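You operate a simulated robot arm through the tools that you are given. There is no shell and no other tool.

Carry out the task below with a simulated robot arm. There is one attempt and no reset: what you move stays moved.

## Task
Zero the press counter, then cap the pipe in the slider.
Fine: the yellow button zeroes it, once; slider in, one stroke, so that the display ends at 1 pcs; draw the slider out, stand the pipe on the black tray, leave the press on. Set down upright: what you pick out.

It is judged by the outcome, as a careful person would: the job done as asked, and still so three seconds after it is handed in. It fails if anything else is knocked over, pushed out of place, dropped, spilled or broken. A push-on lid holds only when it is set on centred and level and pressed home; a screw cap is set on level and turned clockwise until tight.

## Robot
A 7-joint arm with a fingered hand, fixed in place. Base frame: the origin is on the floor under the middle of its stand, x ahead of it, y to its left, z up; the work surface is at about z = 800. Readings come in mm, rad, newtons and seconds.
With the tool pointing down near the work surface it reaches from about 200 to 800 mm from the base axis. Its first joint turns from -2.897 to 2.897 rad. Payload 4.9 kg.
Tool frame: the origin (TCP) lies between the finger pads and is the grasp point; the fingertips stand 32 mm ahead of it; z points along the fingers, y is the line along which they close. The gripper opens to 192 mm; its body begins 89 mm behind the TCP. The gripper is a hand of 3 fingers: y runs from the thumb to the fingers, the wrist lies at [0, 0, -267] in the tool frame, and closing takes about 1.5 s.
Orientation is that of the tool frame in the base frame, as a unit quaternion [x, y, z, w]. With the fingers straight down and closing along the base's y, the tool's x points along the base's -x, its y along +y and its z along -z.

## Interface
- The arm moves only by the tool jog_arm. Its argument "commands" is a list of rows, each a list of 2 entries, a list of its own where there are three numbers: the shift along the base's x, y, z in mm, then the turn, a rotation vector about the base's x, y, z in degrees. In form: [[[tx, ty, tz], [ax, ay, az]], ...]. A call has 1 to 20 rows; each row shifts and turns the commanded pose from where the row before left it. "grip" is the finger opening in mm, from 0 to 192, set as the call begins (left out, the last holds). Rows are played at 5 a second. More than 50 mm and 0.15 rad between two rows, or a gripper value outside its range, and nothing of the call is played. Where a pose cannot be reached the arm comes as near as it can. A force on the tool above 40 N (or 10 N above the force at the start of the call, whichever is more), or a blocked arm, ends the call early, and 0.2 s more pass. Each finger travels about 153 mm/s and halts on what it meets, pressing with about 26 N; the grip force reading is that of the motor and also rises with nothing between the fingers. The clock runs only during rows and for 0.2 s after the last one: add rows that do not move to give the fingers time. The reply holds the time, the measured pose of the TCP, the force on the tool along the base axes, the opening and the grip force, in the units named above and with some noise, with the torque about the TCP (base axes, N m) and any sound that the robot's microphone picked up, and new pictures: "views" is both (left out), scene, wrist or none.
- Cameras (640 x 400 px; columns grow to the right, rows downward): "scene" is fixed at [401.3, -649.2, 1562.2]; the picture's right is [0.93, -0.36, 0.00], its down [-0.31, -0.80, -0.52] and it looks along [0.19, 0.48, -0.86] (base axes); focal length 214 px, centre (320, 200). "wrist" rides on the gripper at [80, -46, -113] in the tool frame; the picture's right is [0.50, 0.87, 0.00], its down [-0.67, 0.39, -0.63] and it looks along [-0.55, 0.32, 0.78] (tool axes); focal length 226 px, centre (320, 200). There is no depth. A picture from a camera that has moved, and an enlarged one, comes with that camera's place and axes in the base frame and with its lens.
- move_fingers(finger1, finger2, thumb_bend): sets how far each is bent, from 0 (flat) to 1 (curled in); at 0.3 the hand is open as for a grip, at 0.7 the pads meet at the TCP. One left out holds its place. A second passes; each finger stops where it meets its share of the squeeze, and holds until it gets a number again. A gripper value or a shape takes the hand back. It gives what a move gives, with no picture; readings hold the bend of each and the force on the fingers (four entries, about 0 where the hand has none), thumb and palm.
- grasp_type(shape): the hand has 3 fingers and takes this shape, open, in about a second: jaw (thumb against the fingers, like two jaws); tri (thumb and two fingers); tip (a fingertip pinch); poke (one finger out to press); point (the index stretched); flat (the hand flat); cup (the hand cupped); fist (a fist). The gripper value then closes the fingers along that shape, each until it touches; the sizes above hold for jaw. It gives what a move gives, with no picture.
- close_up(camera, box): a new picture of the part [left, top, right, bottom] of that camera's present view, enlarged. The clock stands still meanwhile.
- finish_job(): hands the job in; it is judged then, once.

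Nothing tells you positions but the pictures and the camera data. Unless the task says otherwise, let go and move clear before handing in.

The tools are called after "Emit:" by a JSON object that holds its "api" and its "payload". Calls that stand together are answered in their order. jog_arm: Moves the arm, as the interface text tells. Its arguments: {"type":"object","properties":{"commands":{"type":"array","items":{"type":"array"}},"grip":{"type":"number"},"views":{"type":"string","enum":["both","scene","wrist","none"]}},"required":["commands"]} The other tools are called the same way: grasp_type (shape) gives the hand a shape; move_fingers (finger1, finger2, thumb_bend) moves the fingers one by one; close_up (camera, box) takes an enlarged picture of a part of a camera's view; finish_job () hands the job in.

At the start:

```text
clock: 0.0
eef_pos: [476.8, 327.0, 1185.2]
tool_rot: [0.0, 1.0, 0.0, 0.0]
contact_force: [-1.1, 0.0, 0.2]
wrist_torque: [-0.01, 0.02, 0.0]
gripper_width: 191.8
grip_force: 0.0
shape: jaw
bend: [0.3, 0.3, 0.3]
finger forces: [0.0, 0.0, 0.0, 0.0, 0.0, 0.0]
```

scene: 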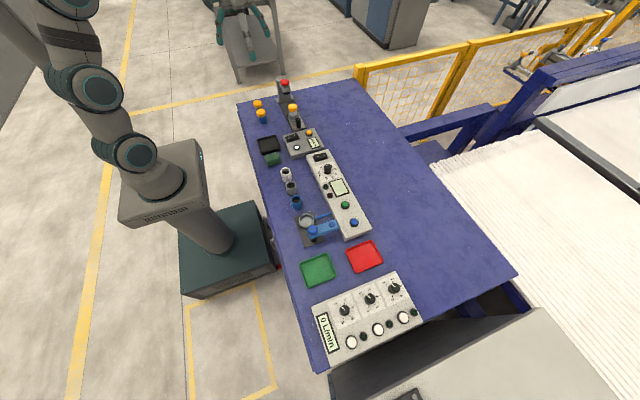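
wrist: 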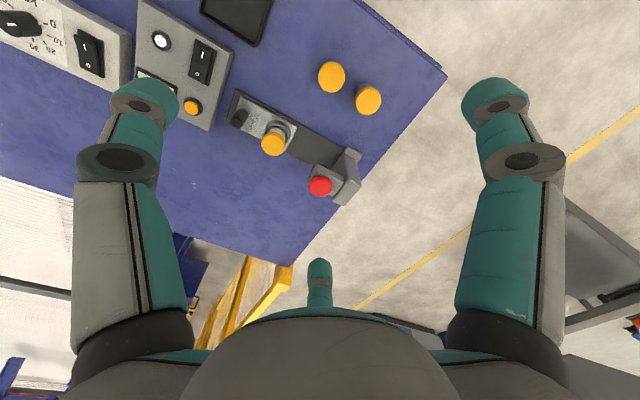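

I see a table with several control panels, a small press unit at the far end (red stop/knob and a yellow item on a slider), trays and cylinders. I'll take enlarged pictures before I move anything.

Emit:
{"api": "close_up", "payload": {"camera": "scene", "box": [230, 70, 340, 140]}}

Emit:
{"api": "close_up", "payload": {"camera": "scene", "box": [240, 120, 400, 220]}}

Emit:
{"api": "close_up", "payload": {"camera": "wrist", "box": [130, 0, 450, 200]}}

Emit:
{"api": "close_up", "payload": {"camera": "scene", "box": [270, 190, 430, 290]}}

```text
5.71 times, centred on (285, 105) of scene
camera zoom: at [401.3, -649.2, 1562.2], right [0.93, -0.36, 0.0], down [-0.31, -0.8, -0.52], along [0.19, 0.48, -0.86], focal length 1226 px, centre (520, 743)
```

zoom: 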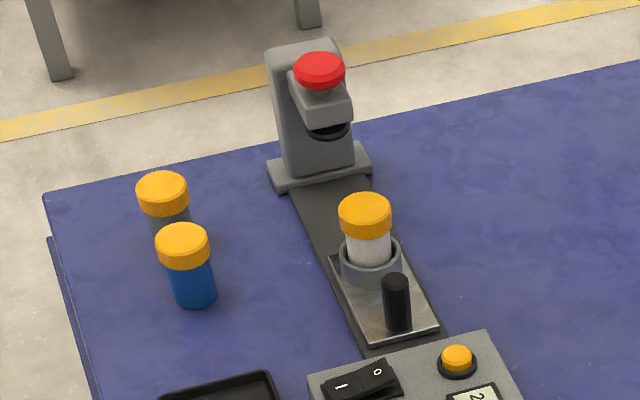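

```text
4.00 times, centred on (320, 170) of scene
camera zoom: at [401.3, -649.2, 1562.2], right [0.93, -0.36, 0.0], down [-0.31, -0.8, -0.52], along [0.19, 0.48, -0.86], focal length 858 px, centre (320, 320)
```

zoom: 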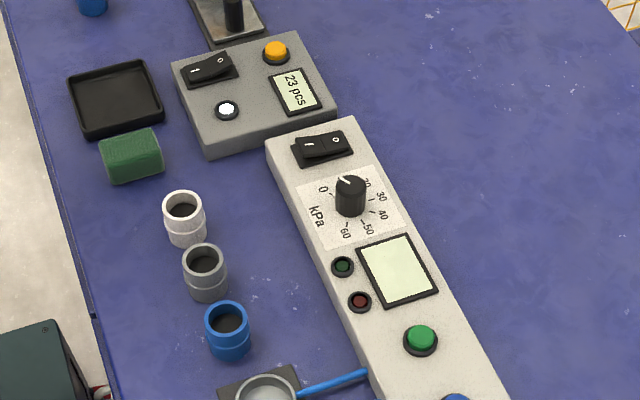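

```text
2.00 times, centred on (290, 100) of wrist
camera zoom: at [397.0, 280.4, 1297.8], right [-0.5, 0.87, 0.0], down [0.67, 0.39, 0.63], along [0.55, 0.32, -0.78], focal length 452 px, centre (380, 400)
```

zoom: 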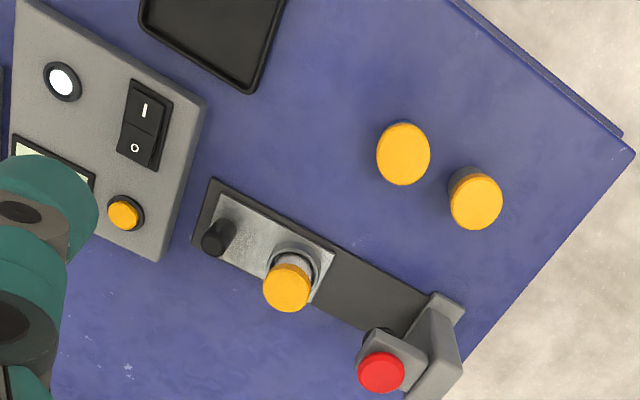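

```text
4.00 times, centred on (350, 240) of scene
camera zoom: at [401.3, -649.2, 1562.2], right [0.93, -0.36, 0.0], down [-0.31, -0.8, -0.52], along [0.19, 0.48, -0.86], focal length 858 px, centre (200, 40)
```

zoom: 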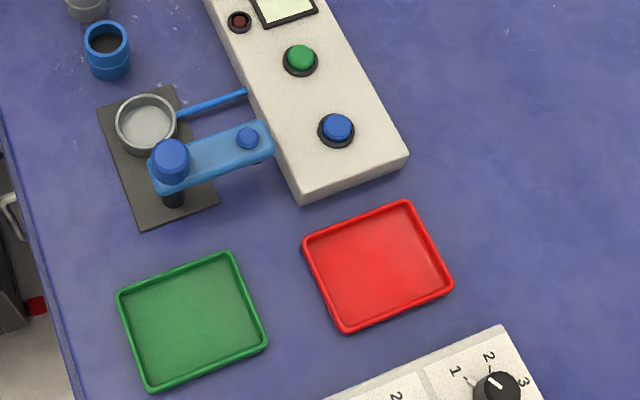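

The press is a rail running along y at about x≈618. It carries a slider with a white pipe and loose yellow cap near (618, 298), a black handle near (620, 217), and a head with a red knob near (619, 408). The grey panel's yellow button is near (644, 131). I'll lower the hand a little to see the press head and work out how the stroke is triggered.

Emit:
{"api": "jog_arm", "payload": {"commands": [[[10, 5, -35], [0, 0, 0]], [[10, 5, -35], [0, 0, 0]], [[10, 5, -35], [0, 0, 0]], [[0, 0, 0], [0, 0, 0]]], "views": "wrist"}}

```text
clock: 1.0
eef_pos: [506.2, 341.5, 1080.5]
tool_rot: [0.0, 1.0, 0.0, -0.001]
contact_force: [0.0, -0.4, 0.6]
wrist_torque: [0.0, 0.01, -0.01]
gripper_width: 192.0
grip_force: 0.1
shape: jaw
bend: [0.3, 0.3, 0.3]
finger forces: [0.1, 0.1, 0.1, 0.0, 0.0, 0.1]
camera wrist: at [426.6, 295.8, 1192.1], right [-0.5, 0.87, 0.0], down [0.67, 0.39, 0.63], along [0.55, 0.32, -0.78], focal length 226 px, centre (320, 200)
```

wrist: 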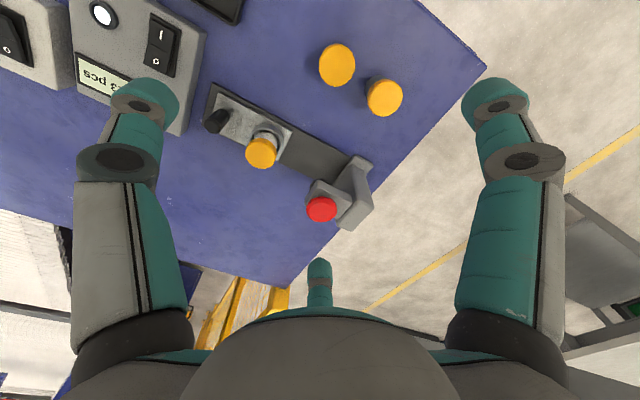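

The press comes into clearer view; I'll enlarge the head, slider and panel.

Emit:
{"api": "close_up", "payload": {"camera": "wrist", "box": [190, 70, 390, 240]}}

Emit:
{"api": "close_up", "payload": {"camera": "wrist", "box": [60, 0, 220, 100]}}

Emit:
{"api": "close_up", "payload": {"camera": "scene", "box": [270, 120, 330, 160]}}

Emit:
{"api": "close_up", "payload": {"camera": "scene", "box": [265, 72, 325, 112]}}

```text
2.35 times, centred on (290, 155) of wrist
camera zoom: at [426.6, 295.8, 1192.1], right [-0.5, 0.87, 0.0], down [0.67, 0.39, 0.63], along [0.55, 0.32, -0.78], focal length 532 px, centre (391, 306)
```

zoom: 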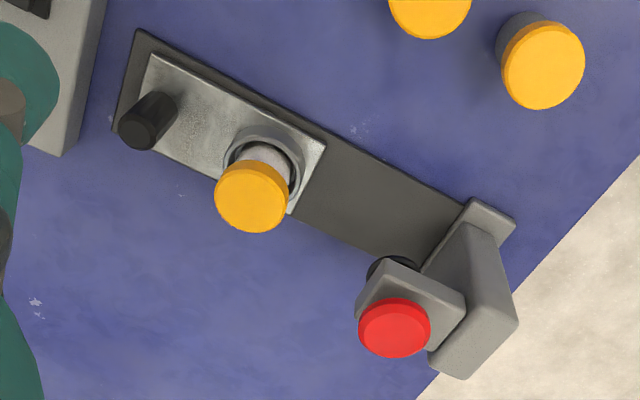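

```text
4.00 times, centred on (140, 50) of wrist
camera zoom: at [426.6, 295.8, 1192.1], right [-0.5, 0.87, 0.0], down [0.67, 0.39, 0.63], along [0.55, 0.32, -0.78], focal length 904 px, centre (1040, 800)
```

zoom: 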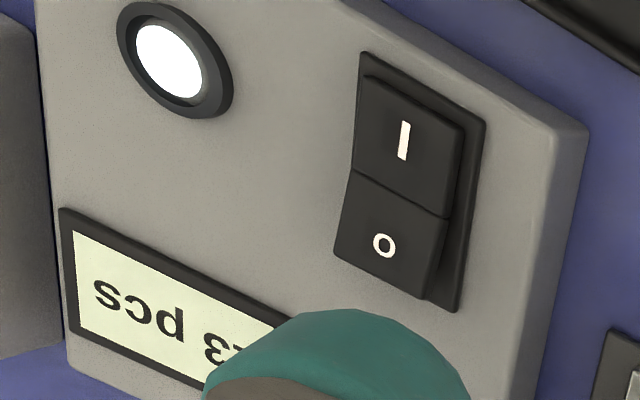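

```text
10.00 times, centred on (300, 140) of scene
camera zoom: at [401.3, -649.2, 1562.2], right [0.93, -0.36, 0.0], down [-0.31, -0.8, -0.52], along [0.19, 0.48, -0.86], focal length 2145 px, centre (520, 800)
```

zoom: 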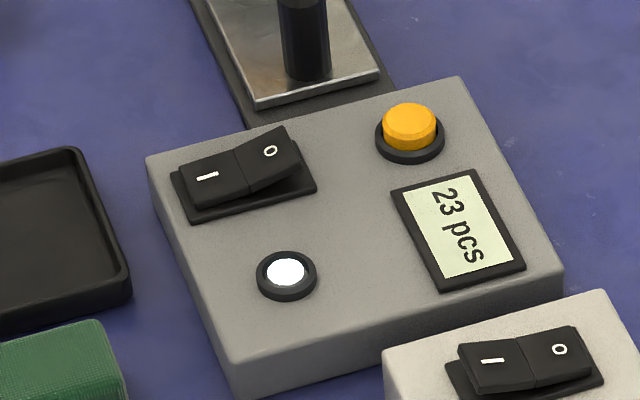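

```text
10.00 times, centred on (295, 92) of scene
camera zoom: at [401.3, -649.2, 1562.2], right [0.93, -0.36, 0.0], down [-0.31, -0.8, -0.52], along [0.19, 0.48, -0.86], focal length 2145 px, centre (570, 1280)
```

zoom: 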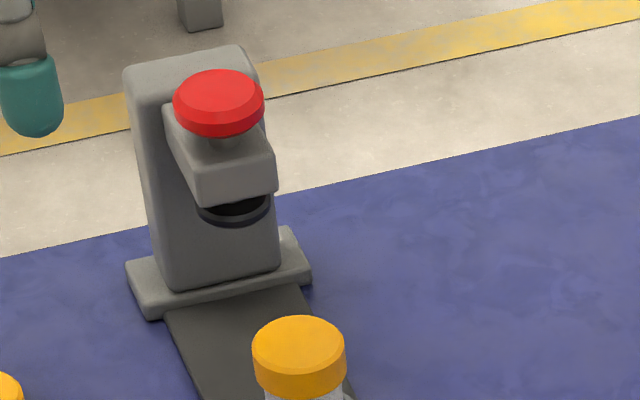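

The slider and head are clear: the red mushroom sits on the ram stem above the black plunger disc, so it is the stroke knob. The rocker is on "I", the lamp is lit and the counter reads 23. I'll take the poke shape and see where the fingertip is.

Emit:
{"api": "grasp_type", "payload": {"shape": "poke"}}

Emit:
{"api": "jog_arm", "payload": {"commands": [[[0, 0, 0], [0, 0, 0]]], "views": "both"}}

```text
clock: 1.9
eef_pos: [508.0, 342.5, 1080.4]
tool_rot: [-0.001, 1.0, 0.0, 0.0]
contact_force: [-0.5, -0.3, 0.0]
wrist_torque: [-0.01, 0.03, -0.01]
gripper_width: 0.0
grip_force: 0.0
shape: poke
bend: [1.0, 1.0, 0.91]
finger forces: [0.0, 0.0, 0.1, 0.0, 0.1, 0.0]
```

```text
clock: 2.3
eef_pos: [507.7, 341.5, 1080.5]
tool_rot: [0.0, 1.0, 0.0, -0.001]
contact_force: [1.3, 0.4, -0.3]
wrist_torque: [-0.02, 0.01, 0.02]
gripper_width: 0.0
grip_force: 0.0
shape: poke
bend: [1.0, 1.0, 0.91]
finger forces: [0.0, 0.1, 0.0, 0.0, 0.0, 0.0]
camera wrist: at [426.5, 295.8, 1192.4], right [-0.5, 0.87, 0.0], down [0.67, 0.39, 0.63], along [0.55, 0.32, -0.78], focal length 226 px, centre (320, 200)
```

scene: 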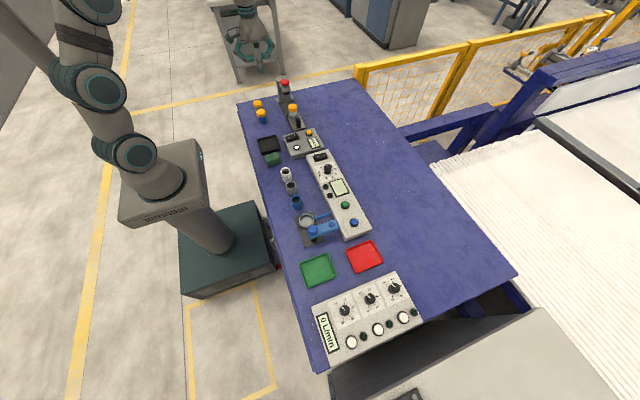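
wrist: 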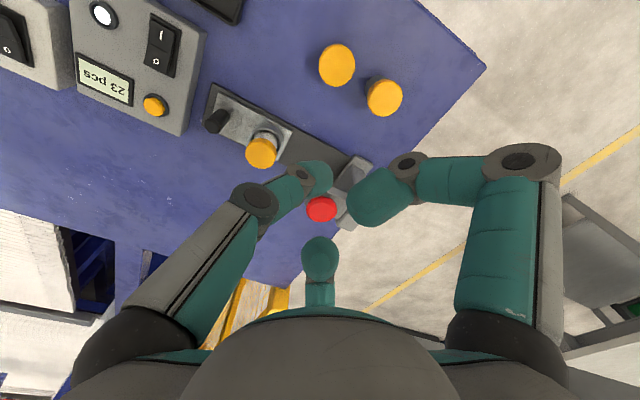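

The hand has three fingers spaced 120° apart. I'll enlarge the poke shape to see which tip sticks out.

Emit:
{"api": "close_up", "payload": {"camera": "wrist", "box": [220, 130, 460, 290]}}

Emit:
{"api": "close_up", "payload": {"camera": "scene", "box": [200, 0, 320, 80]}}

```text
2.50 times, centred on (340, 210) of wrist
camera zoom: at [426.5, 295.8, 1192.4], right [-0.5, 0.87, 0.0], down [0.67, 0.39, 0.63], along [0.55, 0.32, -0.78], focal length 565 px, centre (270, 175)
```

zoom: 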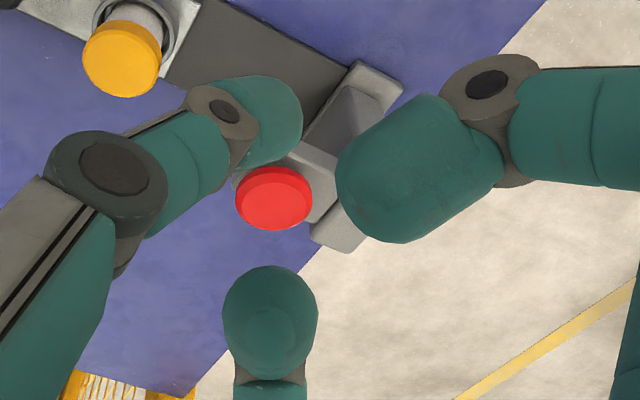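

```text
5.00 times, centred on (260, 40) of scene
camera zoom: at [401.3, -649.2, 1562.2], right [0.93, -0.36, 0.0], down [-0.31, -0.8, -0.52], along [0.19, 0.48, -0.86], focal length 1072 px, centre (620, 1000)
```

zoom: 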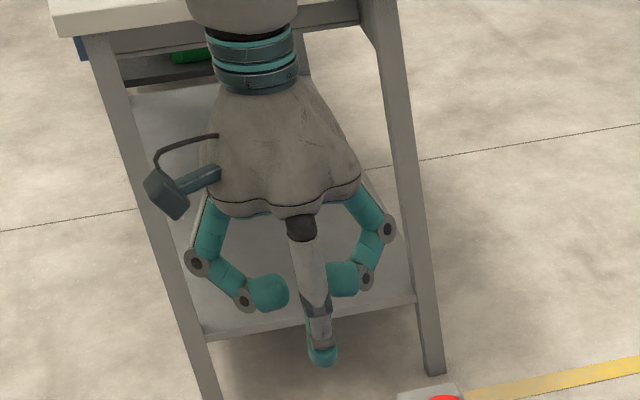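

In the poke shape the thumb reaches lowest. Its tip lies about on the tool axis, roughly 33 mm ahead of the TCP. I'll move above the yellow button, near (643, 131), and stay well above it.

Emit:
{"api": "jog_arm", "payload": {"commands": [[[19, -30, -14], [0, 0, 0]], [[19, -30, -14], [0, 0, 0]], [[19, -30, -14], [0, 0, 0]], [[19, -30, -14], [0, 0, 0]], [[19, -30, -14], [0, 0, 0]], [[20, -30, -14], [0, 0, 0]], [[20, -31, -16], [0, 0, 0]], [[0, 0, 0], [0, 0, 0]]], "views": "both"}}

Emit:
{"api": "close_up", "payload": {"camera": "scene", "box": [260, 80, 350, 140]}}

```text
clock: 4.1
eef_pos: [642.9, 132.2, 980.4]
tool_rot: [0.0, 1.0, 0.0, 0.0]
contact_force: [0.0, 0.6, 0.5]
wrist_torque: [-0.03, 0.03, 0.04]
gripper_width: 0.1
grip_force: 0.0
shape: poke
bend: [1.0, 1.0, 0.91]
finger forces: [0.0, 0.1, 0.0, 0.0, 0.0, 0.0]
camera wrist: at [562.5, 85.4, 1092.2], right [-0.5, 0.87, 0.0], down [0.67, 0.39, 0.63], along [0.55, 0.32, -0.78], focal length 226 px, centre (320, 200)
```

scene: 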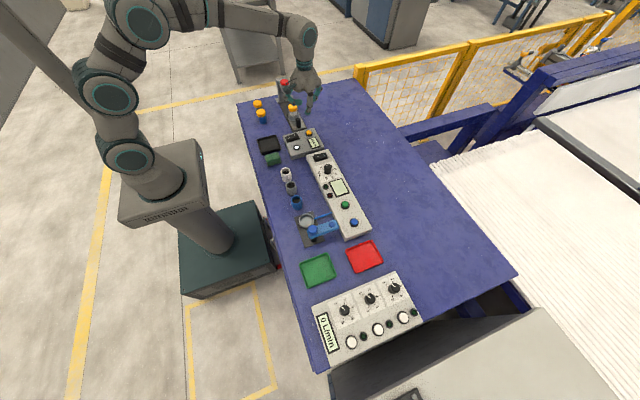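
wrist: 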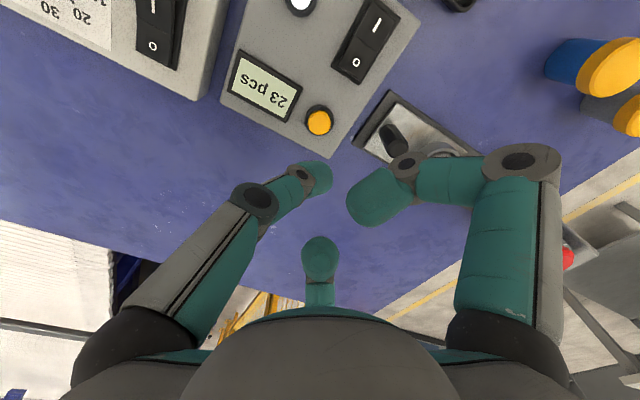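

```text
6.67 times, centred on (305, 110) of scene
camera zoom: at [401.3, -649.2, 1562.2], right [0.93, -0.36, 0.0], down [-0.31, -0.8, -0.52], along [0.19, 0.48, -0.86], focal length 1430 px, centre (420, 800)
```

zoom: 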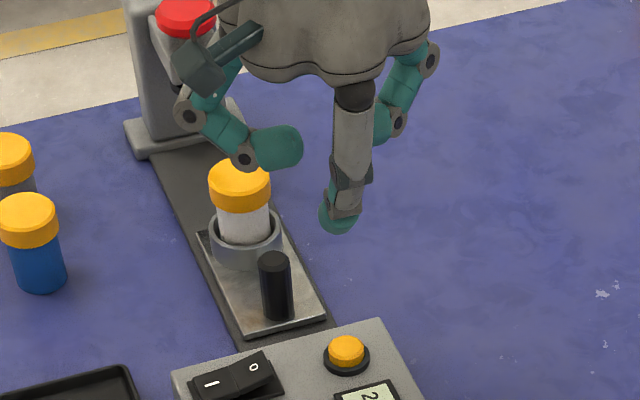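

The thumb tip is over the button, in line within a few mm. I'll lower to just above it and check again.

Emit:
{"api": "jog_arm", "payload": {"commands": [[[0, 1, -30], [0, 0, 0]], [[0, 1, -30], [0, 0, 0]], [[0, 0, -28], [0, 0, 0]], [[0, 0, 0], [0, 0, 0]]], "views": "wrist"}}

Emit:
{"api": "close_up", "payload": {"camera": "scene", "box": [275, 95, 350, 145]}}

Emit:
{"api": "close_up", "payload": {"camera": "wrist", "box": [240, 80, 400, 200]}}

```text
clock: 5.1
eef_pos: [640.8, 131.5, 892.8]
tool_rot: [0.0, 1.0, -0.001, 0.0]
contact_force: [0.3, -0.1, -1.2]
wrist_torque: [0.02, 0.0, 0.02]
gripper_width: 0.0
grip_force: 0.0
shape: poke
bend: [1.0, 1.0, 0.91]
finger forces: [0.0, 0.0, 0.0, 0.0, 0.0, 0.0]
camera wrist: at [562.6, 87.1, 1005.0], right [-0.5, 0.87, 0.0], down [0.67, 0.39, 0.63], along [0.55, 0.32, -0.78], focal length 226 px, centre (320, 200)
```

wrist: 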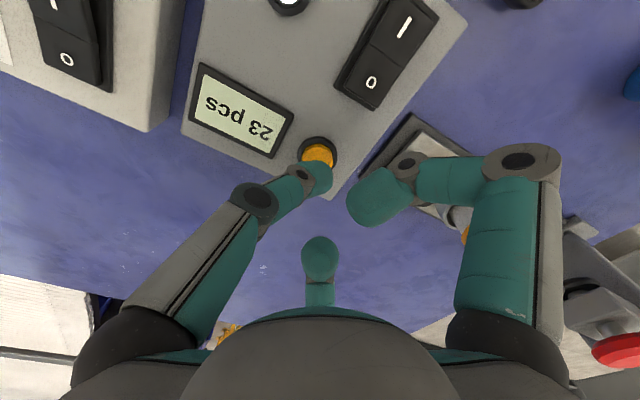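

```text
8.00 times, centred on (312, 120) of scene
camera zoom: at [401.3, -649.2, 1562.2], right [0.93, -0.36, 0.0], down [-0.31, -0.8, -0.52], along [0.19, 0.48, -0.86], focal length 1716 px, centre (380, 840)
```

zoom: 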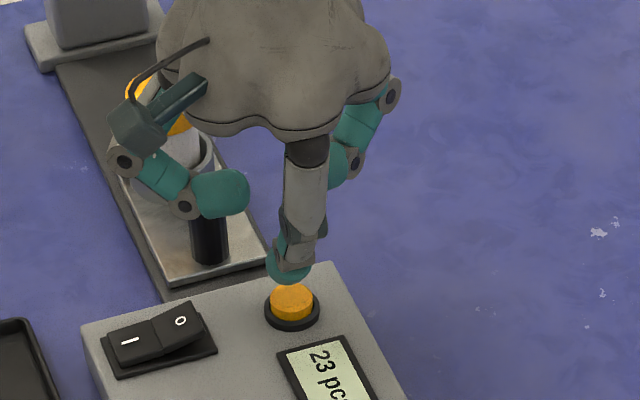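

```text
3.33 times, centred on (320, 140) of wrist
camera zoom: at [562.6, 87.1, 1005.0], right [-0.5, 0.87, 0.0], down [0.67, 0.39, 0.63], along [0.55, 0.32, -0.78], focal length 754 px, centre (320, 400)
```

zoom: 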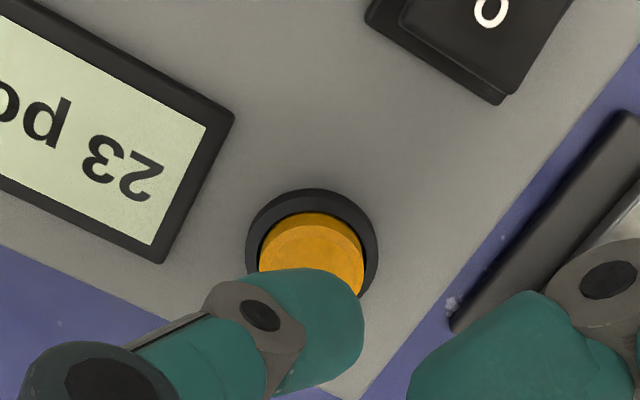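

The tip is centred over the button with about 20 mm to go. I'll descend in small steps and watch the force and the display.

Emit:
{"api": "jog_arm", "payload": {"commands": [[[0, -1, -5], [0, 0, 0]], [[0, 0, -5], [0, 0, 0]], [[0, 0, -4], [0, 0, 0]], [[0, 0, -3], [0, 0, 0]], [[0, 0, 0], [0, 0, 0]]], "views": "wrist"}}

```text
clock: 6.3
eef_pos: [642.1, 130.8, 875.8]
tool_rot: [0.0, 1.0, 0.0, 0.0]
contact_force: [-0.2, 0.7, 1.7]
wrist_torque: [0.0, 0.02, -0.01]
gripper_width: 0.0
grip_force: 0.1
shape: poke
bend: [1.0, 1.0, 0.91]
finger forces: [0.1, 0.0, 0.0, 0.0, 1.0, 0.1]
camera wrist: at [562.3, 85.2, 987.9], right [-0.5, 0.87, 0.0], down [0.67, 0.39, 0.63], along [0.55, 0.32, -0.78], focal length 226 px, centre (320, 200)
```

wrist: 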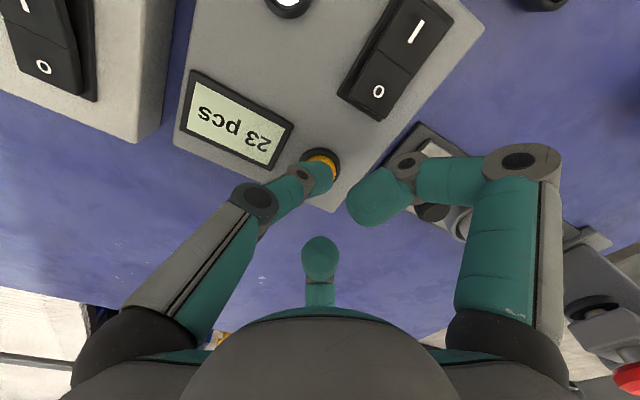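

The thumb now reads about 1 N, so contact has begun. I'll keep pressing in 1 mm steps until it clicks or the display changes.

Emit:
{"api": "jog_arm", "payload": {"commands": [[[0, 0, -1], [0, 0, 0]], [[0, 0, -1], [0, 0, 0]], [[0, 0, 0], [0, 0, 0]]], "views": "wrist"}}

```text
clock: 7.1
eef_pos: [643.1, 131.0, 875.3]
tool_rot: [0.0, 1.0, -0.001, 0.0]
contact_force: [-0.1, 1.2, 1.4]
wrist_torque: [0.03, 0.02, -0.03]
gripper_width: 0.0
grip_force: 0.1
shape: poke
bend: [1.0, 1.0, 0.91]
finger forces: [0.0, 0.0, 0.1, 0.0, 1.9, 0.0]
heard: click
camera wrist: at [562.3, 85.0, 985.9], right [-0.5, 0.87, 0.0], down [0.67, 0.39, 0.63], along [0.55, 0.32, -0.78], focal length 226 px, centre (320, 200)
```

wrist: 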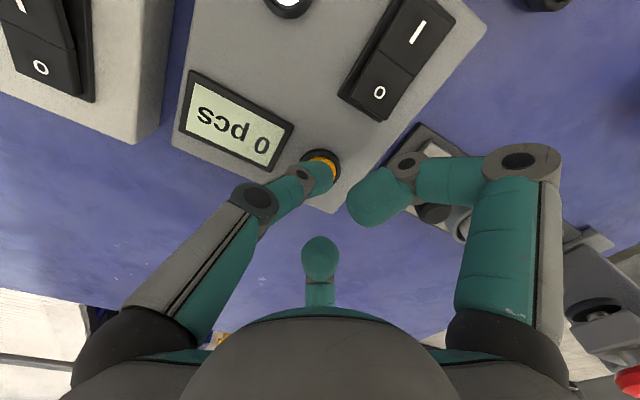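

The display now reads "0 pcs" after one click. I'll lift straight off, then shape the hand as a jaw with a modest opening so I can take the slider handle.

Emit:
{"api": "jog_arm", "payload": {"commands": [[[0, 0, 10], [0, 0, 0]], [[0, 0, 30], [0, 0, 0]], [[0, 0, 40], [0, 0, 0]], [[0, 0, 45], [0, 0, 0]], [[0, 0, 0], [0, 0, 0]]], "views": "none"}}

Emit:
{"api": "close_up", "payload": {"camera": "wrist", "box": [200, 30, 440, 190]}}

Emit:
{"api": "close_up", "payload": {"camera": "scene", "box": [260, 80, 350, 140]}}

```text
clock: 8.3
eef_pos: [640.6, 130.9, 999.0]
tool_rot: [0.0, 1.0, 0.0, 0.0]
contact_force: [0.4, 0.5, 0.0]
wrist_torque: [-0.01, 0.0, 0.03]
gripper_width: 0.1
grip_force: 0.0
shape: poke
bend: [1.0, 1.0, 0.91]
finger forces: [0.0, 0.1, 0.1, 0.0, 0.1, 0.0]
```

```text
2.50 times, centred on (320, 110) of wrist
camera zoom: at [561.3, 85.1, 1111.1], right [-0.5, 0.87, 0.0], down [0.67, 0.39, 0.63], along [0.55, 0.32, -0.78], focal length 565 px, centre (320, 425)
```

zoom: 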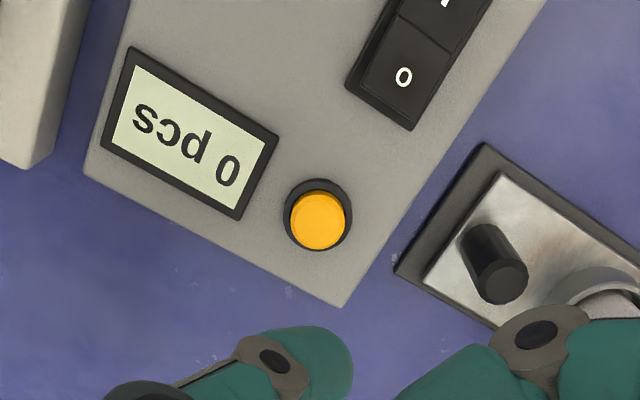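

```text
6.67 times, centred on (305, 110) of scene
camera zoom: at [401.3, -649.2, 1562.2], right [0.93, -0.36, 0.0], down [-0.31, -0.8, -0.52], along [0.19, 0.48, -0.86], focal length 1430 px, centre (420, 800)
```

zoom: 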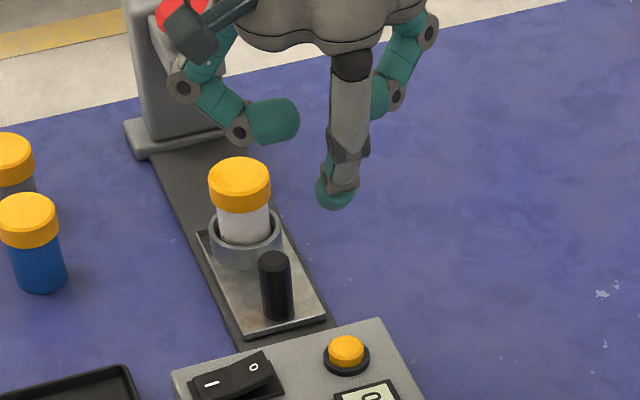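

The counter reads 0 and the yellow button has sprung back. The handle is about (620, 223) with its top at z≈854. I'll take the jaw shape with a small opening, tilt about 15° so the palm leans away from the press head, and move above the handle.

Emit:
{"api": "grasp_type", "payload": {"shape": "jaw"}}

Emit:
{"api": "jog_arm", "payload": {"commands": [[[0, 0, 0], [7.5, 0, 0]], [[0, 0, 0], [7.5, 0, 0]], [[-7, 30, -5], [0, 0, 0]], [[-7, 30, -20], [0, 0, 0]], [[-7, 31, -20], [0, 0, 0]], [[0, 0, 0], [0, 0, 0]], [[0, 0, 0], [0, 0, 0]]], "grip": 60, "views": "both"}}

Emit:
{"api": "close_up", "payload": {"camera": "scene", "box": [260, 75, 350, 135]}}

```text
clock: 9.2
eef_pos: [642.2, 132.4, 997.8]
tool_rot: [0.0, 1.0, 0.001, -0.001]
contact_force: [0.3, -0.9, 0.5]
wrist_torque: [0.0, 0.04, 0.0]
gripper_width: 191.9
grip_force: 0.0
shape: jaw
bend: [0.3, 0.3, 0.3]
finger forces: [0.0, 0.0, 0.1, 0.1, 0.0, 0.0]
```

```text
clock: 10.8
eef_pos: [621.1, 222.3, 953.4]
tool_rot: [-0.001, 0.991, 0.131, 0.0]
contact_force: [0.8, -0.4, 0.4]
wrist_torque: [-0.02, 0.04, 0.0]
gripper_width: 60.1
grip_force: 0.1
shape: jaw
bend: [0.47, 0.47, 0.7]
finger forces: [0.0, 0.1, 0.0, 0.0, 0.0, 0.1]
camera wrist: at [540.9, 148.7, 1049.6], right [-0.5, 0.84, 0.22], down [0.67, 0.21, 0.71], along [0.55, 0.51, -0.67], focal length 226 px, centre (320, 200)
```

scene: 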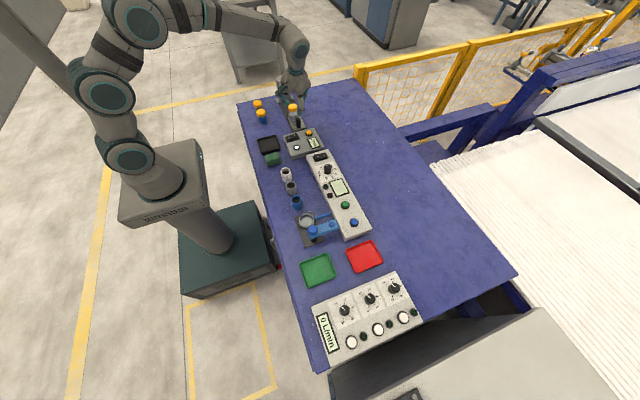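
wrist: 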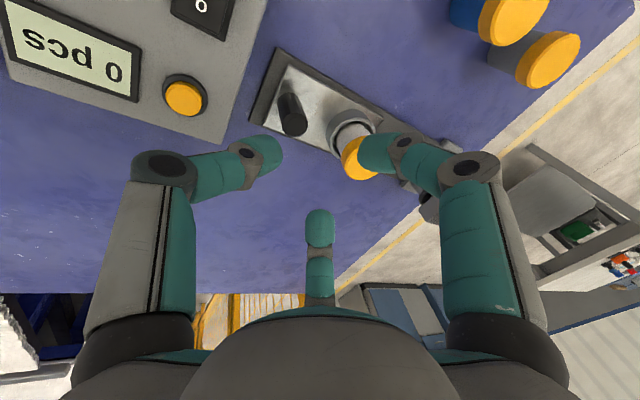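

```text
6.67 times, centred on (305, 105) of scene
camera zoom: at [401.3, -649.2, 1562.2], right [0.93, -0.36, 0.0], down [-0.31, -0.8, -0.52], along [0.19, 0.48, -0.86], focal length 1430 px, centre (420, 833)
```

zoom: 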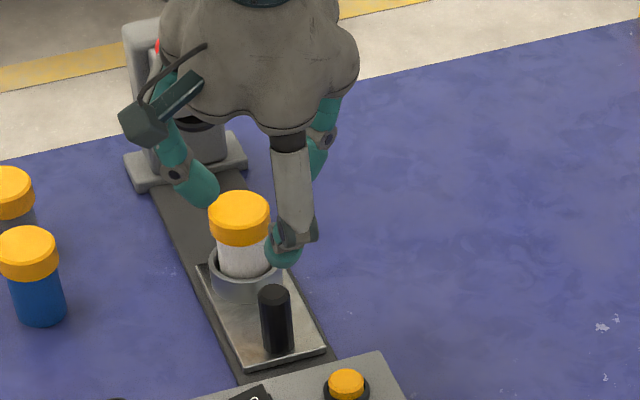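

In jaw mode the thumb closes ahead of the fingers, so I'll set the three fingers symmetrically instead. Then I'll look at the handle between them before lowering.

Emit:
{"api": "move_fingers", "payload": {"finger1": 0.55, "finger2": 0.55, "thumb_bend": 0.55}}

Emit:
{"api": "jog_arm", "payload": {"commands": [[[0, -2, -20], [0, 0, 0]], [[0, -2, -20], [0, 0, 0]], [[0, 0, 0], [0, 0, 0]]], "views": "wrist"}}

Emit:
{"api": "close_up", "payload": {"camera": "wrist", "box": [200, 60, 440, 240]}}

Emit:
{"api": "close_up", "payload": {"camera": "scene", "box": [260, 75, 350, 135]}}

```text
clock: 11.8
eef_pos: [620.9, 222.6, 953.7]
tool_rot: [0.0, 0.991, 0.131, 0.0]
contact_force: [-0.9, -0.5, 0.6]
wrist_torque: [0.0, 0.0, -0.03]
gripper_width: 63.1
grip_force: 0.1
shape: fingers
bend: [0.55, 0.55, 0.55]
finger forces: [0.1, 0.0, 0.0, 0.1, 0.0, 0.0]
```

```text
clock: 12.6
eef_pos: [620.8, 217.9, 914.0]
tool_rot: [0.0, 0.991, 0.131, 0.0]
contact_force: [0.3, 0.8, 0.2]
wrist_torque: [0.01, -0.04, -0.01]
gripper_width: 63.2
grip_force: 0.0
shape: fingers
bend: [0.55, 0.55, 0.55]
finger forces: [0.1, 0.0, 0.0, 0.1, 0.0, 0.1]
camera wrist: at [541.2, 144.4, 1009.6], right [-0.5, 0.84, 0.22], down [0.67, 0.21, 0.71], along [0.55, 0.51, -0.67], focal length 226 px, centre (320, 200)
```

wrist: 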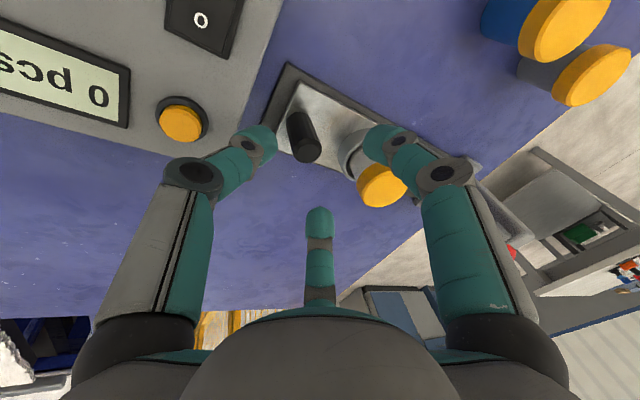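

```text
2.22 times, centred on (320, 150) of wrist
camera zoom: at [541.2, 144.4, 1009.6], right [-0.5, 0.84, 0.22], down [0.67, 0.21, 0.71], along [0.55, 0.51, -0.67], focal length 502 px, centre (320, 311)
```

zoom: 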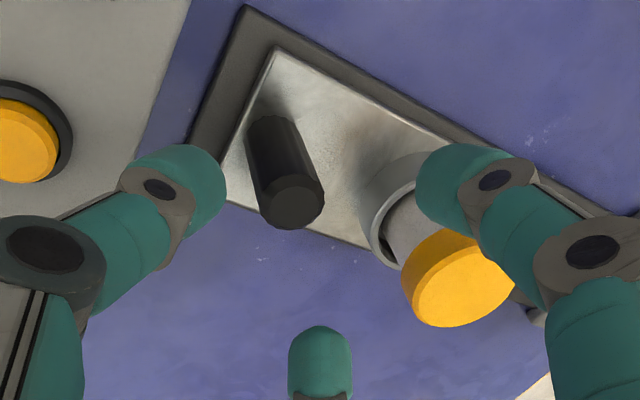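

```text
6.67 times, centred on (305, 105) of scene
camera zoom: at [401.3, -649.2, 1562.2], right [0.93, -0.36, 0.0], down [-0.31, -0.8, -0.52], along [0.19, 0.48, -0.86], focal length 1430 px, centre (420, 833)
```

zoom: 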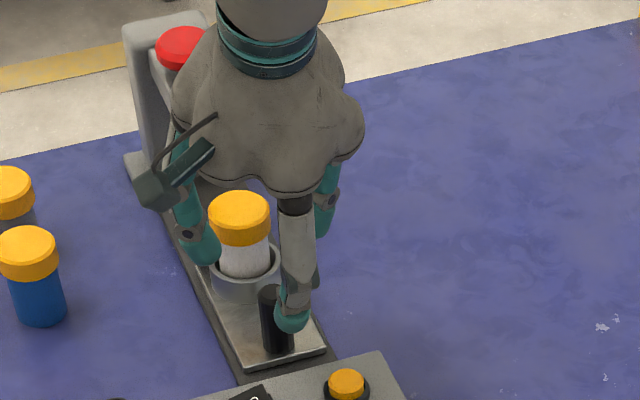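

The handle is centred between the open fingers and clear of the pipe nest. I'll lower around it.

Emit:
{"api": "jog_arm", "payload": {"commands": [[[0, 0, -15], [0, 0, 0]], [[0, 0, -15], [0, 0, 0]], [[0, 0, -15], [0, 0, 0]], [[0, 0, -11], [0, 0, 0]], [[0, 0, 0], [0, 0, 0]]], "views": "wrist"}}

Emit:
{"api": "close_up", "payload": {"camera": "wrist", "box": [200, 60, 440, 240]}}

Emit:
{"api": "close_up", "payload": {"camera": "scene", "box": [260, 75, 350, 135]}}

```text
clock: 13.8
eef_pos: [622.9, 219.2, 858.3]
tool_rot: [0.0, 0.991, 0.131, 0.002]
contact_force: [1.2, 4.9, 7.1]
wrist_torque: [-0.23, -0.07, 0.05]
gripper_width: 57.6
grip_force: 4.3
shape: fingers
bend: [0.55, 0.55, 0.57]
finger forces: [0.1, 0.0, 0.0, 0.0, 8.3, 0.0]
camera wrist: at [541.8, 145.2, 954.8], right [-0.5, 0.84, 0.22], down [0.67, 0.21, 0.71], along [0.55, 0.51, -0.66], focal length 226 px, centre (320, 200)
```

wrist: 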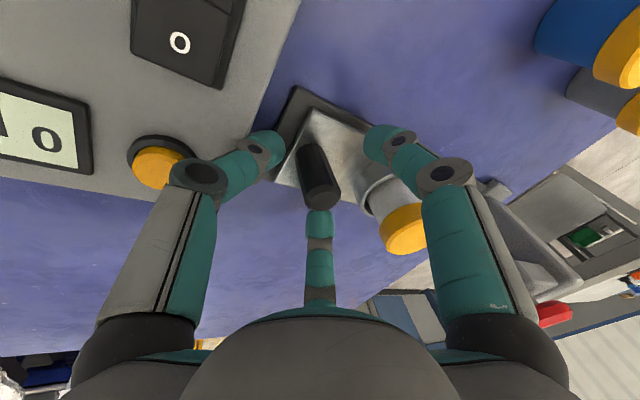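

```text
2.22 times, centred on (320, 150) of wrist
camera zoom: at [541.8, 145.2, 954.8], right [-0.5, 0.84, 0.22], down [0.67, 0.21, 0.71], along [0.55, 0.51, -0.66], focal length 502 px, centre (320, 311)
```

zoom: 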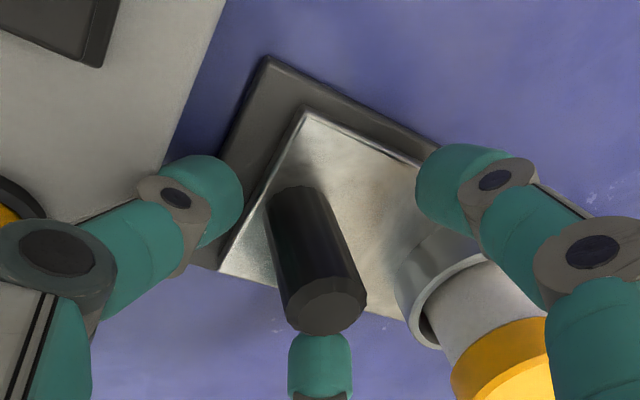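

```text
6.67 times, centred on (305, 105) of scene
camera zoom: at [401.3, -649.2, 1562.2], right [0.93, -0.36, 0.0], down [-0.31, -0.8, -0.52], along [0.19, 0.48, -0.86], focal length 1430 px, centre (420, 833)
```

zoom: 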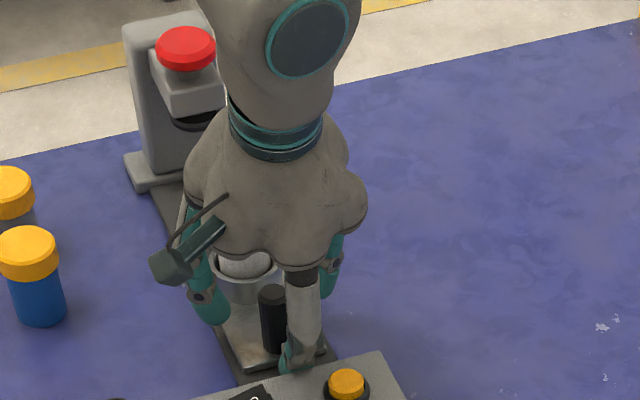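

The thumb has touched something, most likely the rear edge of the grey panel (about 8 N). I'll lift at once and check that nothing moved.

Emit:
{"api": "jog_arm", "payload": {"commands": [[[0, 0, 10], [0, 0, 0]], [[0, 0, 6], [0, 0, 0]], [[0, 0, 0], [0, 0, 0]]], "views": "wrist"}}

Emit:
{"api": "close_up", "payload": {"camera": "wrist", "box": [100, 60, 340, 240]}}

Emit:
{"api": "close_up", "payload": {"camera": "scene", "box": [275, 100, 350, 150]}}

```text
clock: 14.6
eef_pos: [621.4, 219.6, 872.5]
tool_rot: [-0.001, 0.992, 0.13, 0.0]
contact_force: [-0.1, -0.2, -0.5]
wrist_torque: [-0.01, 0.0, 0.04]
gripper_width: 62.7
grip_force: 0.0
shape: fingers
bend: [0.55, 0.55, 0.55]
finger forces: [0.0, 0.0, 0.0, 0.0, 0.1, 0.0]
camera wrist: at [540.7, 144.8, 970.0], right [-0.5, 0.84, 0.22], down [0.67, 0.21, 0.71], along [0.55, 0.51, -0.67], focal length 226 px, centre (320, 200)
```

wrist: 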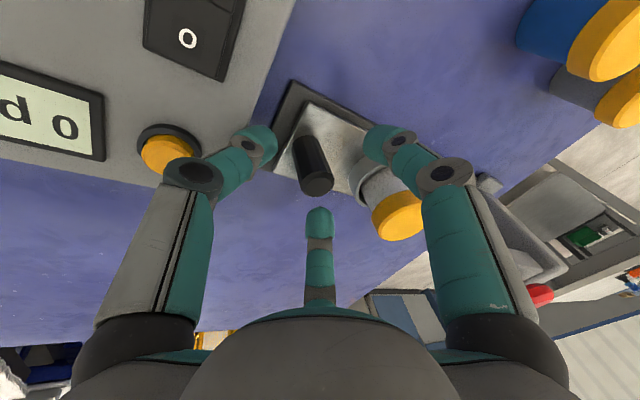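

```text
2.22 times, centred on (220, 150) of wrist
camera zoom: at [540.7, 144.8, 970.0], right [-0.5, 0.84, 0.22], down [0.67, 0.21, 0.71], along [0.55, 0.51, -0.67], focal length 502 px, centre (542, 311)
```

zoom: 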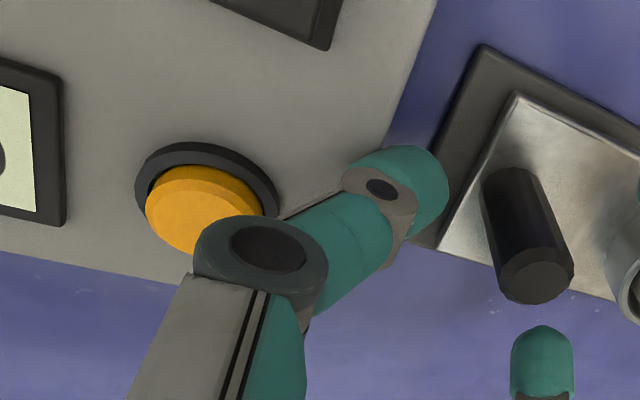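

```text
8.00 times, centred on (312, 125) of scene
camera zoom: at [401.3, -649.2, 1562.2], right [0.93, -0.36, 0.0], down [-0.31, -0.8, -0.52], along [0.19, 0.48, -0.86], focal length 1716 px, centre (380, 800)
```

zoom: 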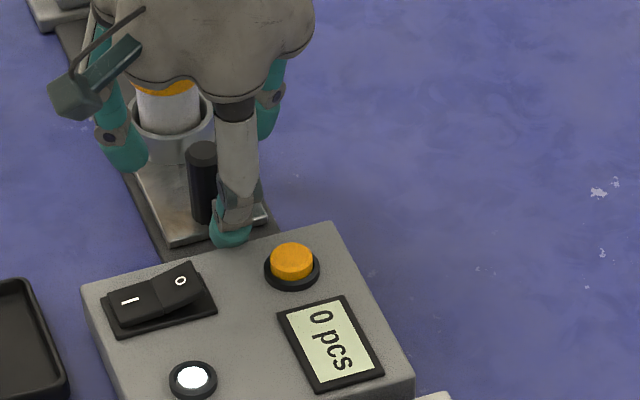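

The thumb tip had come down on the panel's rear edge at y≈168. Nothing moved and no click was heard. I'll bend the thumb a bit more so it fits the gap between panel and handle, then lower again carefully.

Emit:
{"api": "move_fingers", "payload": {"finger1": 0.55, "finger2": 0.55, "thumb_bend": 0.6}}

Emit:
{"api": "jog_arm", "payload": {"commands": [[[0, 0, -5], [0, 0, 0]], [[0, 0, -5], [0, 0, 0]], [[0, 0, -3], [0, 0, 0]], [[0, 0, 0], [0, 0, 0]]], "views": "wrist"}}

Emit:
{"api": "close_up", "payload": {"camera": "wrist", "box": [200, 60, 440, 240]}}

```text
clock: 15.6
eef_pos: [621.5, 218.5, 873.5]
tool_rot: [0.0, 0.991, 0.131, 0.0]
contact_force: [0.0, 0.5, 0.2]
wrist_torque: [-0.01, -0.01, 0.0]
gripper_width: 52.8
grip_force: 0.0
shape: fingers
bend: [0.55, 0.55, 0.6]
finger forces: [0.0, 0.0, 0.0, 0.1, 0.0, 0.1]
```

```text
clock: 16.6
eef_pos: [621.3, 218.1, 860.3]
tool_rot: [0.0, 0.991, 0.13, 0.0]
contact_force: [-0.2, 0.4, 0.3]
wrist_torque: [-0.02, -0.01, 0.02]
gripper_width: 52.9
grip_force: 0.1
shape: fingers
bend: [0.55, 0.55, 0.6]
finger forces: [0.1, 0.0, 0.1, 0.0, 0.0, 0.1]
camera wrist: at [540.6, 144.6, 957.0], right [-0.5, 0.84, 0.22], down [0.67, 0.21, 0.71], along [0.55, 0.51, -0.67], focal length 226 px, centre (320, 200)
```

wrist: 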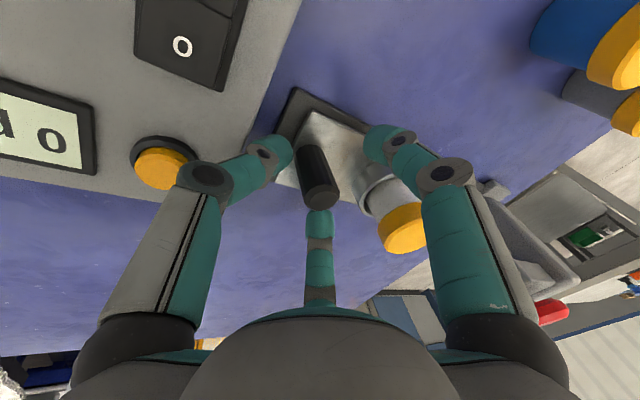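

```text
2.22 times, centred on (320, 150) of wrist
camera zoom: at [540.6, 144.6, 957.0], right [-0.5, 0.84, 0.22], down [0.67, 0.21, 0.71], along [0.55, 0.51, -0.67], focal length 502 px, centre (320, 311)
```

zoom: 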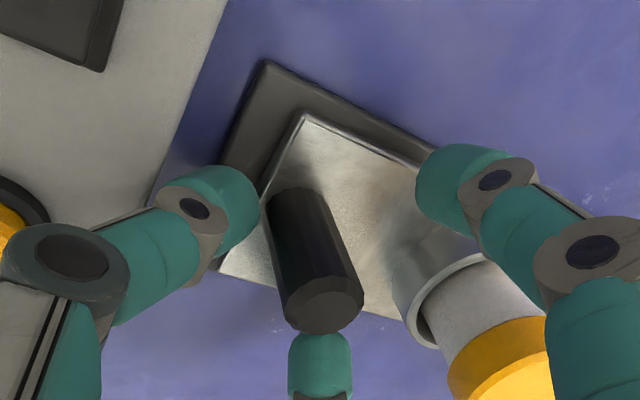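

The fingers now surround the handle without contact. I'll push the handle gently in +y with the thumb and check that the slider moves freely.

Emit:
{"api": "jog_arm", "payload": {"commands": [[[0, 6, 0], [0, 0, 0]], [[0, 6, 0], [0, 0, 0]], [[0, 6, 0], [0, 0, 0]], [[0, 6, 0], [0, 0, 0]], [[0, 6, 0], [0, 0, 0]], [[0, 0, 0], [0, 0, 0]]], "views": "wrist"}}

Emit:
{"api": "close_up", "payload": {"camera": "scene", "box": [260, 75, 350, 135]}}

```text
clock: 18.0
eef_pos: [621.1, 249.2, 861.3]
tool_rot: [0.001, 0.991, 0.131, 0.0]
contact_force: [-0.1, 0.4, 0.4]
wrist_torque: [0.02, -0.01, -0.02]
gripper_width: 53.2
grip_force: 0.3
shape: fingers
bend: [0.55, 0.55, 0.6]
finger forces: [0.1, 0.1, 0.1, 0.0, 0.0, 0.0]
camera wrist: at [541.1, 174.9, 957.2], right [-0.5, 0.84, 0.22], down [0.67, 0.21, 0.71], along [0.55, 0.51, -0.67], focal length 226 px, centre (320, 200)
```

wrist: 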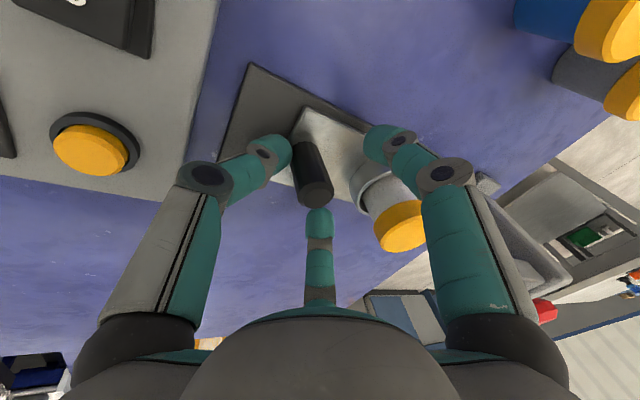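

```text
6.67 times, centred on (305, 105) of scene
camera zoom: at [401.3, -649.2, 1562.2], right [0.93, -0.36, 0.0], down [-0.31, -0.8, -0.52], along [0.19, 0.48, -0.86], focal length 1430 px, centre (420, 833)
```

zoom: 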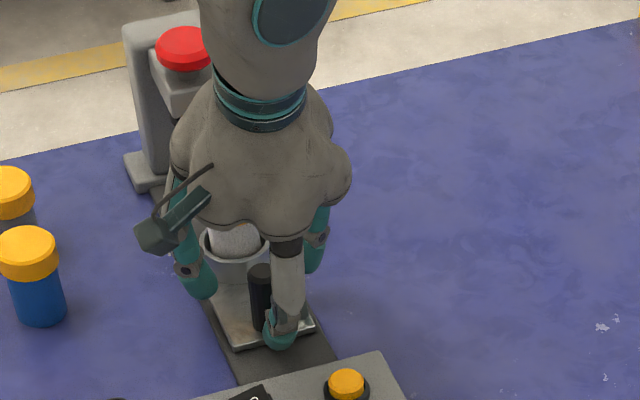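

The slider moves freely with the thumb pushing the handle, and the cap rides along. I'll continue smoothly.

Emit:
{"api": "jog_arm", "payload": {"commands": [[[0, 6, 0], [0, 0, 0]], [[0, 6, 0], [0, 0, 0]], [[0, 6, 0], [0, 0, 0]], [[0, 6, 0], [0, 0, 0]], [[0, 6, 0], [0, 0, 0]], [[0, 6, 0], [0, 0, 0]], [[0, 6, 0], [0, 0, 0]], [[0, 6, 0], [0, 0, 0]], [[0, 6, 0], [0, 0, 0]], [[0, 0, 0], [0, 0, 0]]], "views": "wrist"}}

Emit:
{"api": "close_up", "payload": {"camera": "scene", "box": [260, 75, 350, 135]}}

Emit:
{"api": "close_up", "payload": {"camera": "wrist", "box": [260, 100, 500, 260]}}

```text
clock: 20.2
eef_pos: [621.1, 302.3, 860.5]
tool_rot: [0.0, 0.992, 0.13, 0.001]
contact_force: [0.5, -0.2, -0.9]
wrist_torque: [-0.01, -0.01, 0.0]
gripper_width: 53.0
grip_force: 0.0
shape: fingers
bend: [0.55, 0.55, 0.6]
finger forces: [0.1, 0.0, 0.0, 0.1, 0.0, 0.1]
camera wrist: at [541.1, 228.4, 956.9], right [-0.5, 0.84, 0.22], down [0.67, 0.21, 0.71], along [0.55, 0.51, -0.67], focal length 226 px, centre (320, 200)
```

wrist: 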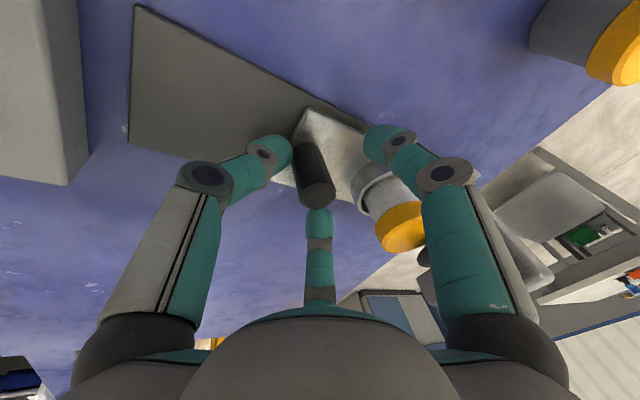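

```text
6.67 times, centred on (305, 105) of scene
camera zoom: at [401.3, -649.2, 1562.2], right [0.93, -0.36, 0.0], down [-0.31, -0.8, -0.52], along [0.19, 0.48, -0.86], focal length 1430 px, centre (420, 833)
```

zoom: 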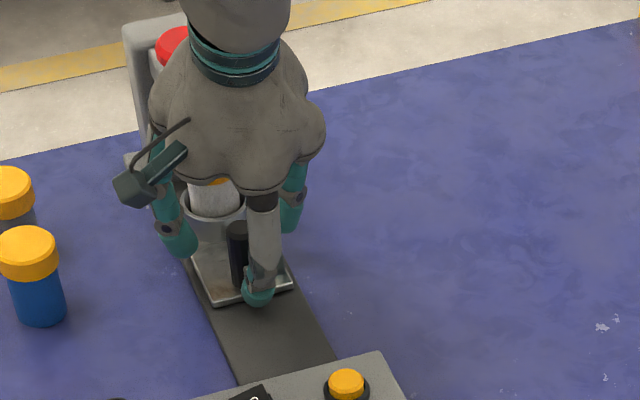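

```text
2.50 times, centred on (380, 180) of wrist
camera zoom: at [541.1, 228.4, 956.9], right [-0.5, 0.84, 0.22], down [0.67, 0.21, 0.71], along [0.55, 0.51, -0.67], focal length 565 px, centre (170, 250)
```

zoom: 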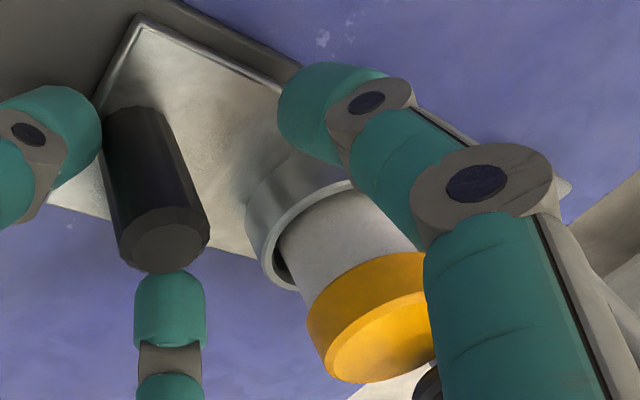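

The handle is near y≈304 with the pipe near y≈378, so about 30 mm remains to the head's axis at y≈408. I'll continue more slowly to the stop.

Emit:
{"api": "jog_arm", "payload": {"commands": [[[0, 4, 0], [0, 0, 0]], [[0, 4, 0], [0, 0, 0]], [[0, 4, 0], [0, 0, 0]], [[0, 4, 0], [0, 0, 0]], [[0, 4, 0], [0, 0, 0]], [[0, 0, 0], [0, 0, 0]]], "views": "wrist"}}

Emit:
{"api": "close_up", "payload": {"camera": "wrist", "box": [260, 100, 500, 260]}}

Emit:
{"api": "close_up", "payload": {"camera": "scene", "box": [260, 75, 350, 135]}}

```text
clock: 21.6
eef_pos: [621.0, 322.4, 860.0]
tool_rot: [0.0, 0.991, 0.13, 0.0]
contact_force: [-0.2, -0.8, 0.1]
wrist_torque: [-0.02, 0.02, -0.03]
gripper_width: 52.8
grip_force: 0.3
shape: fingers
bend: [0.55, 0.55, 0.6]
finger forces: [0.0, 0.0, 0.0, 0.0, 0.2, 0.1]
camera wrist: at [541.0, 248.8, 956.8], right [-0.5, 0.84, 0.22], down [0.67, 0.21, 0.71], along [0.55, 0.51, -0.67], focal length 226 px, centre (320, 200)
```

wrist: 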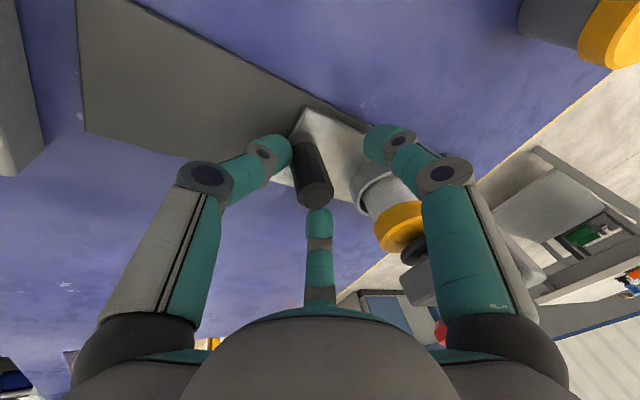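

```text
2.50 times, centred on (380, 180) of wrist
camera zoom: at [541.0, 248.8, 956.8], right [-0.5, 0.84, 0.22], down [0.67, 0.21, 0.71], along [0.55, 0.51, -0.67], focal length 565 px, centre (170, 250)
```

zoom: 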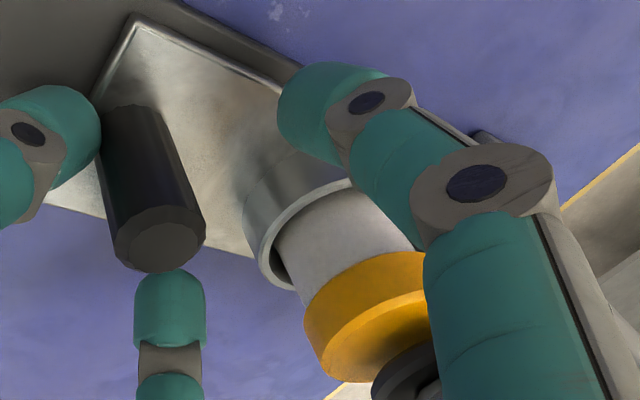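

```text
6.67 times, centred on (305, 105) of scene
camera zoom: at [401.3, -649.2, 1562.2], right [0.93, -0.36, 0.0], down [-0.31, -0.8, -0.52], along [0.19, 0.48, -0.86], focal length 1430 px, centre (420, 833)
```

zoom: 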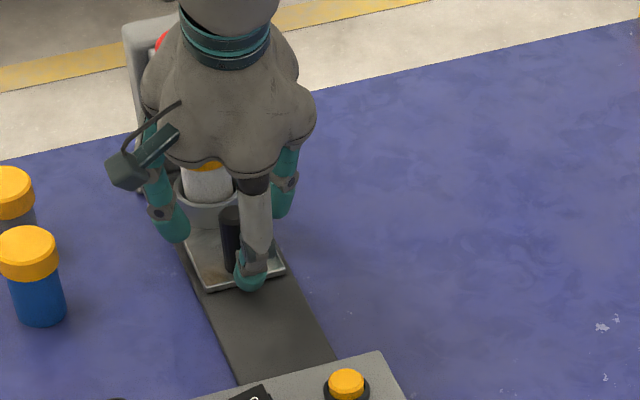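

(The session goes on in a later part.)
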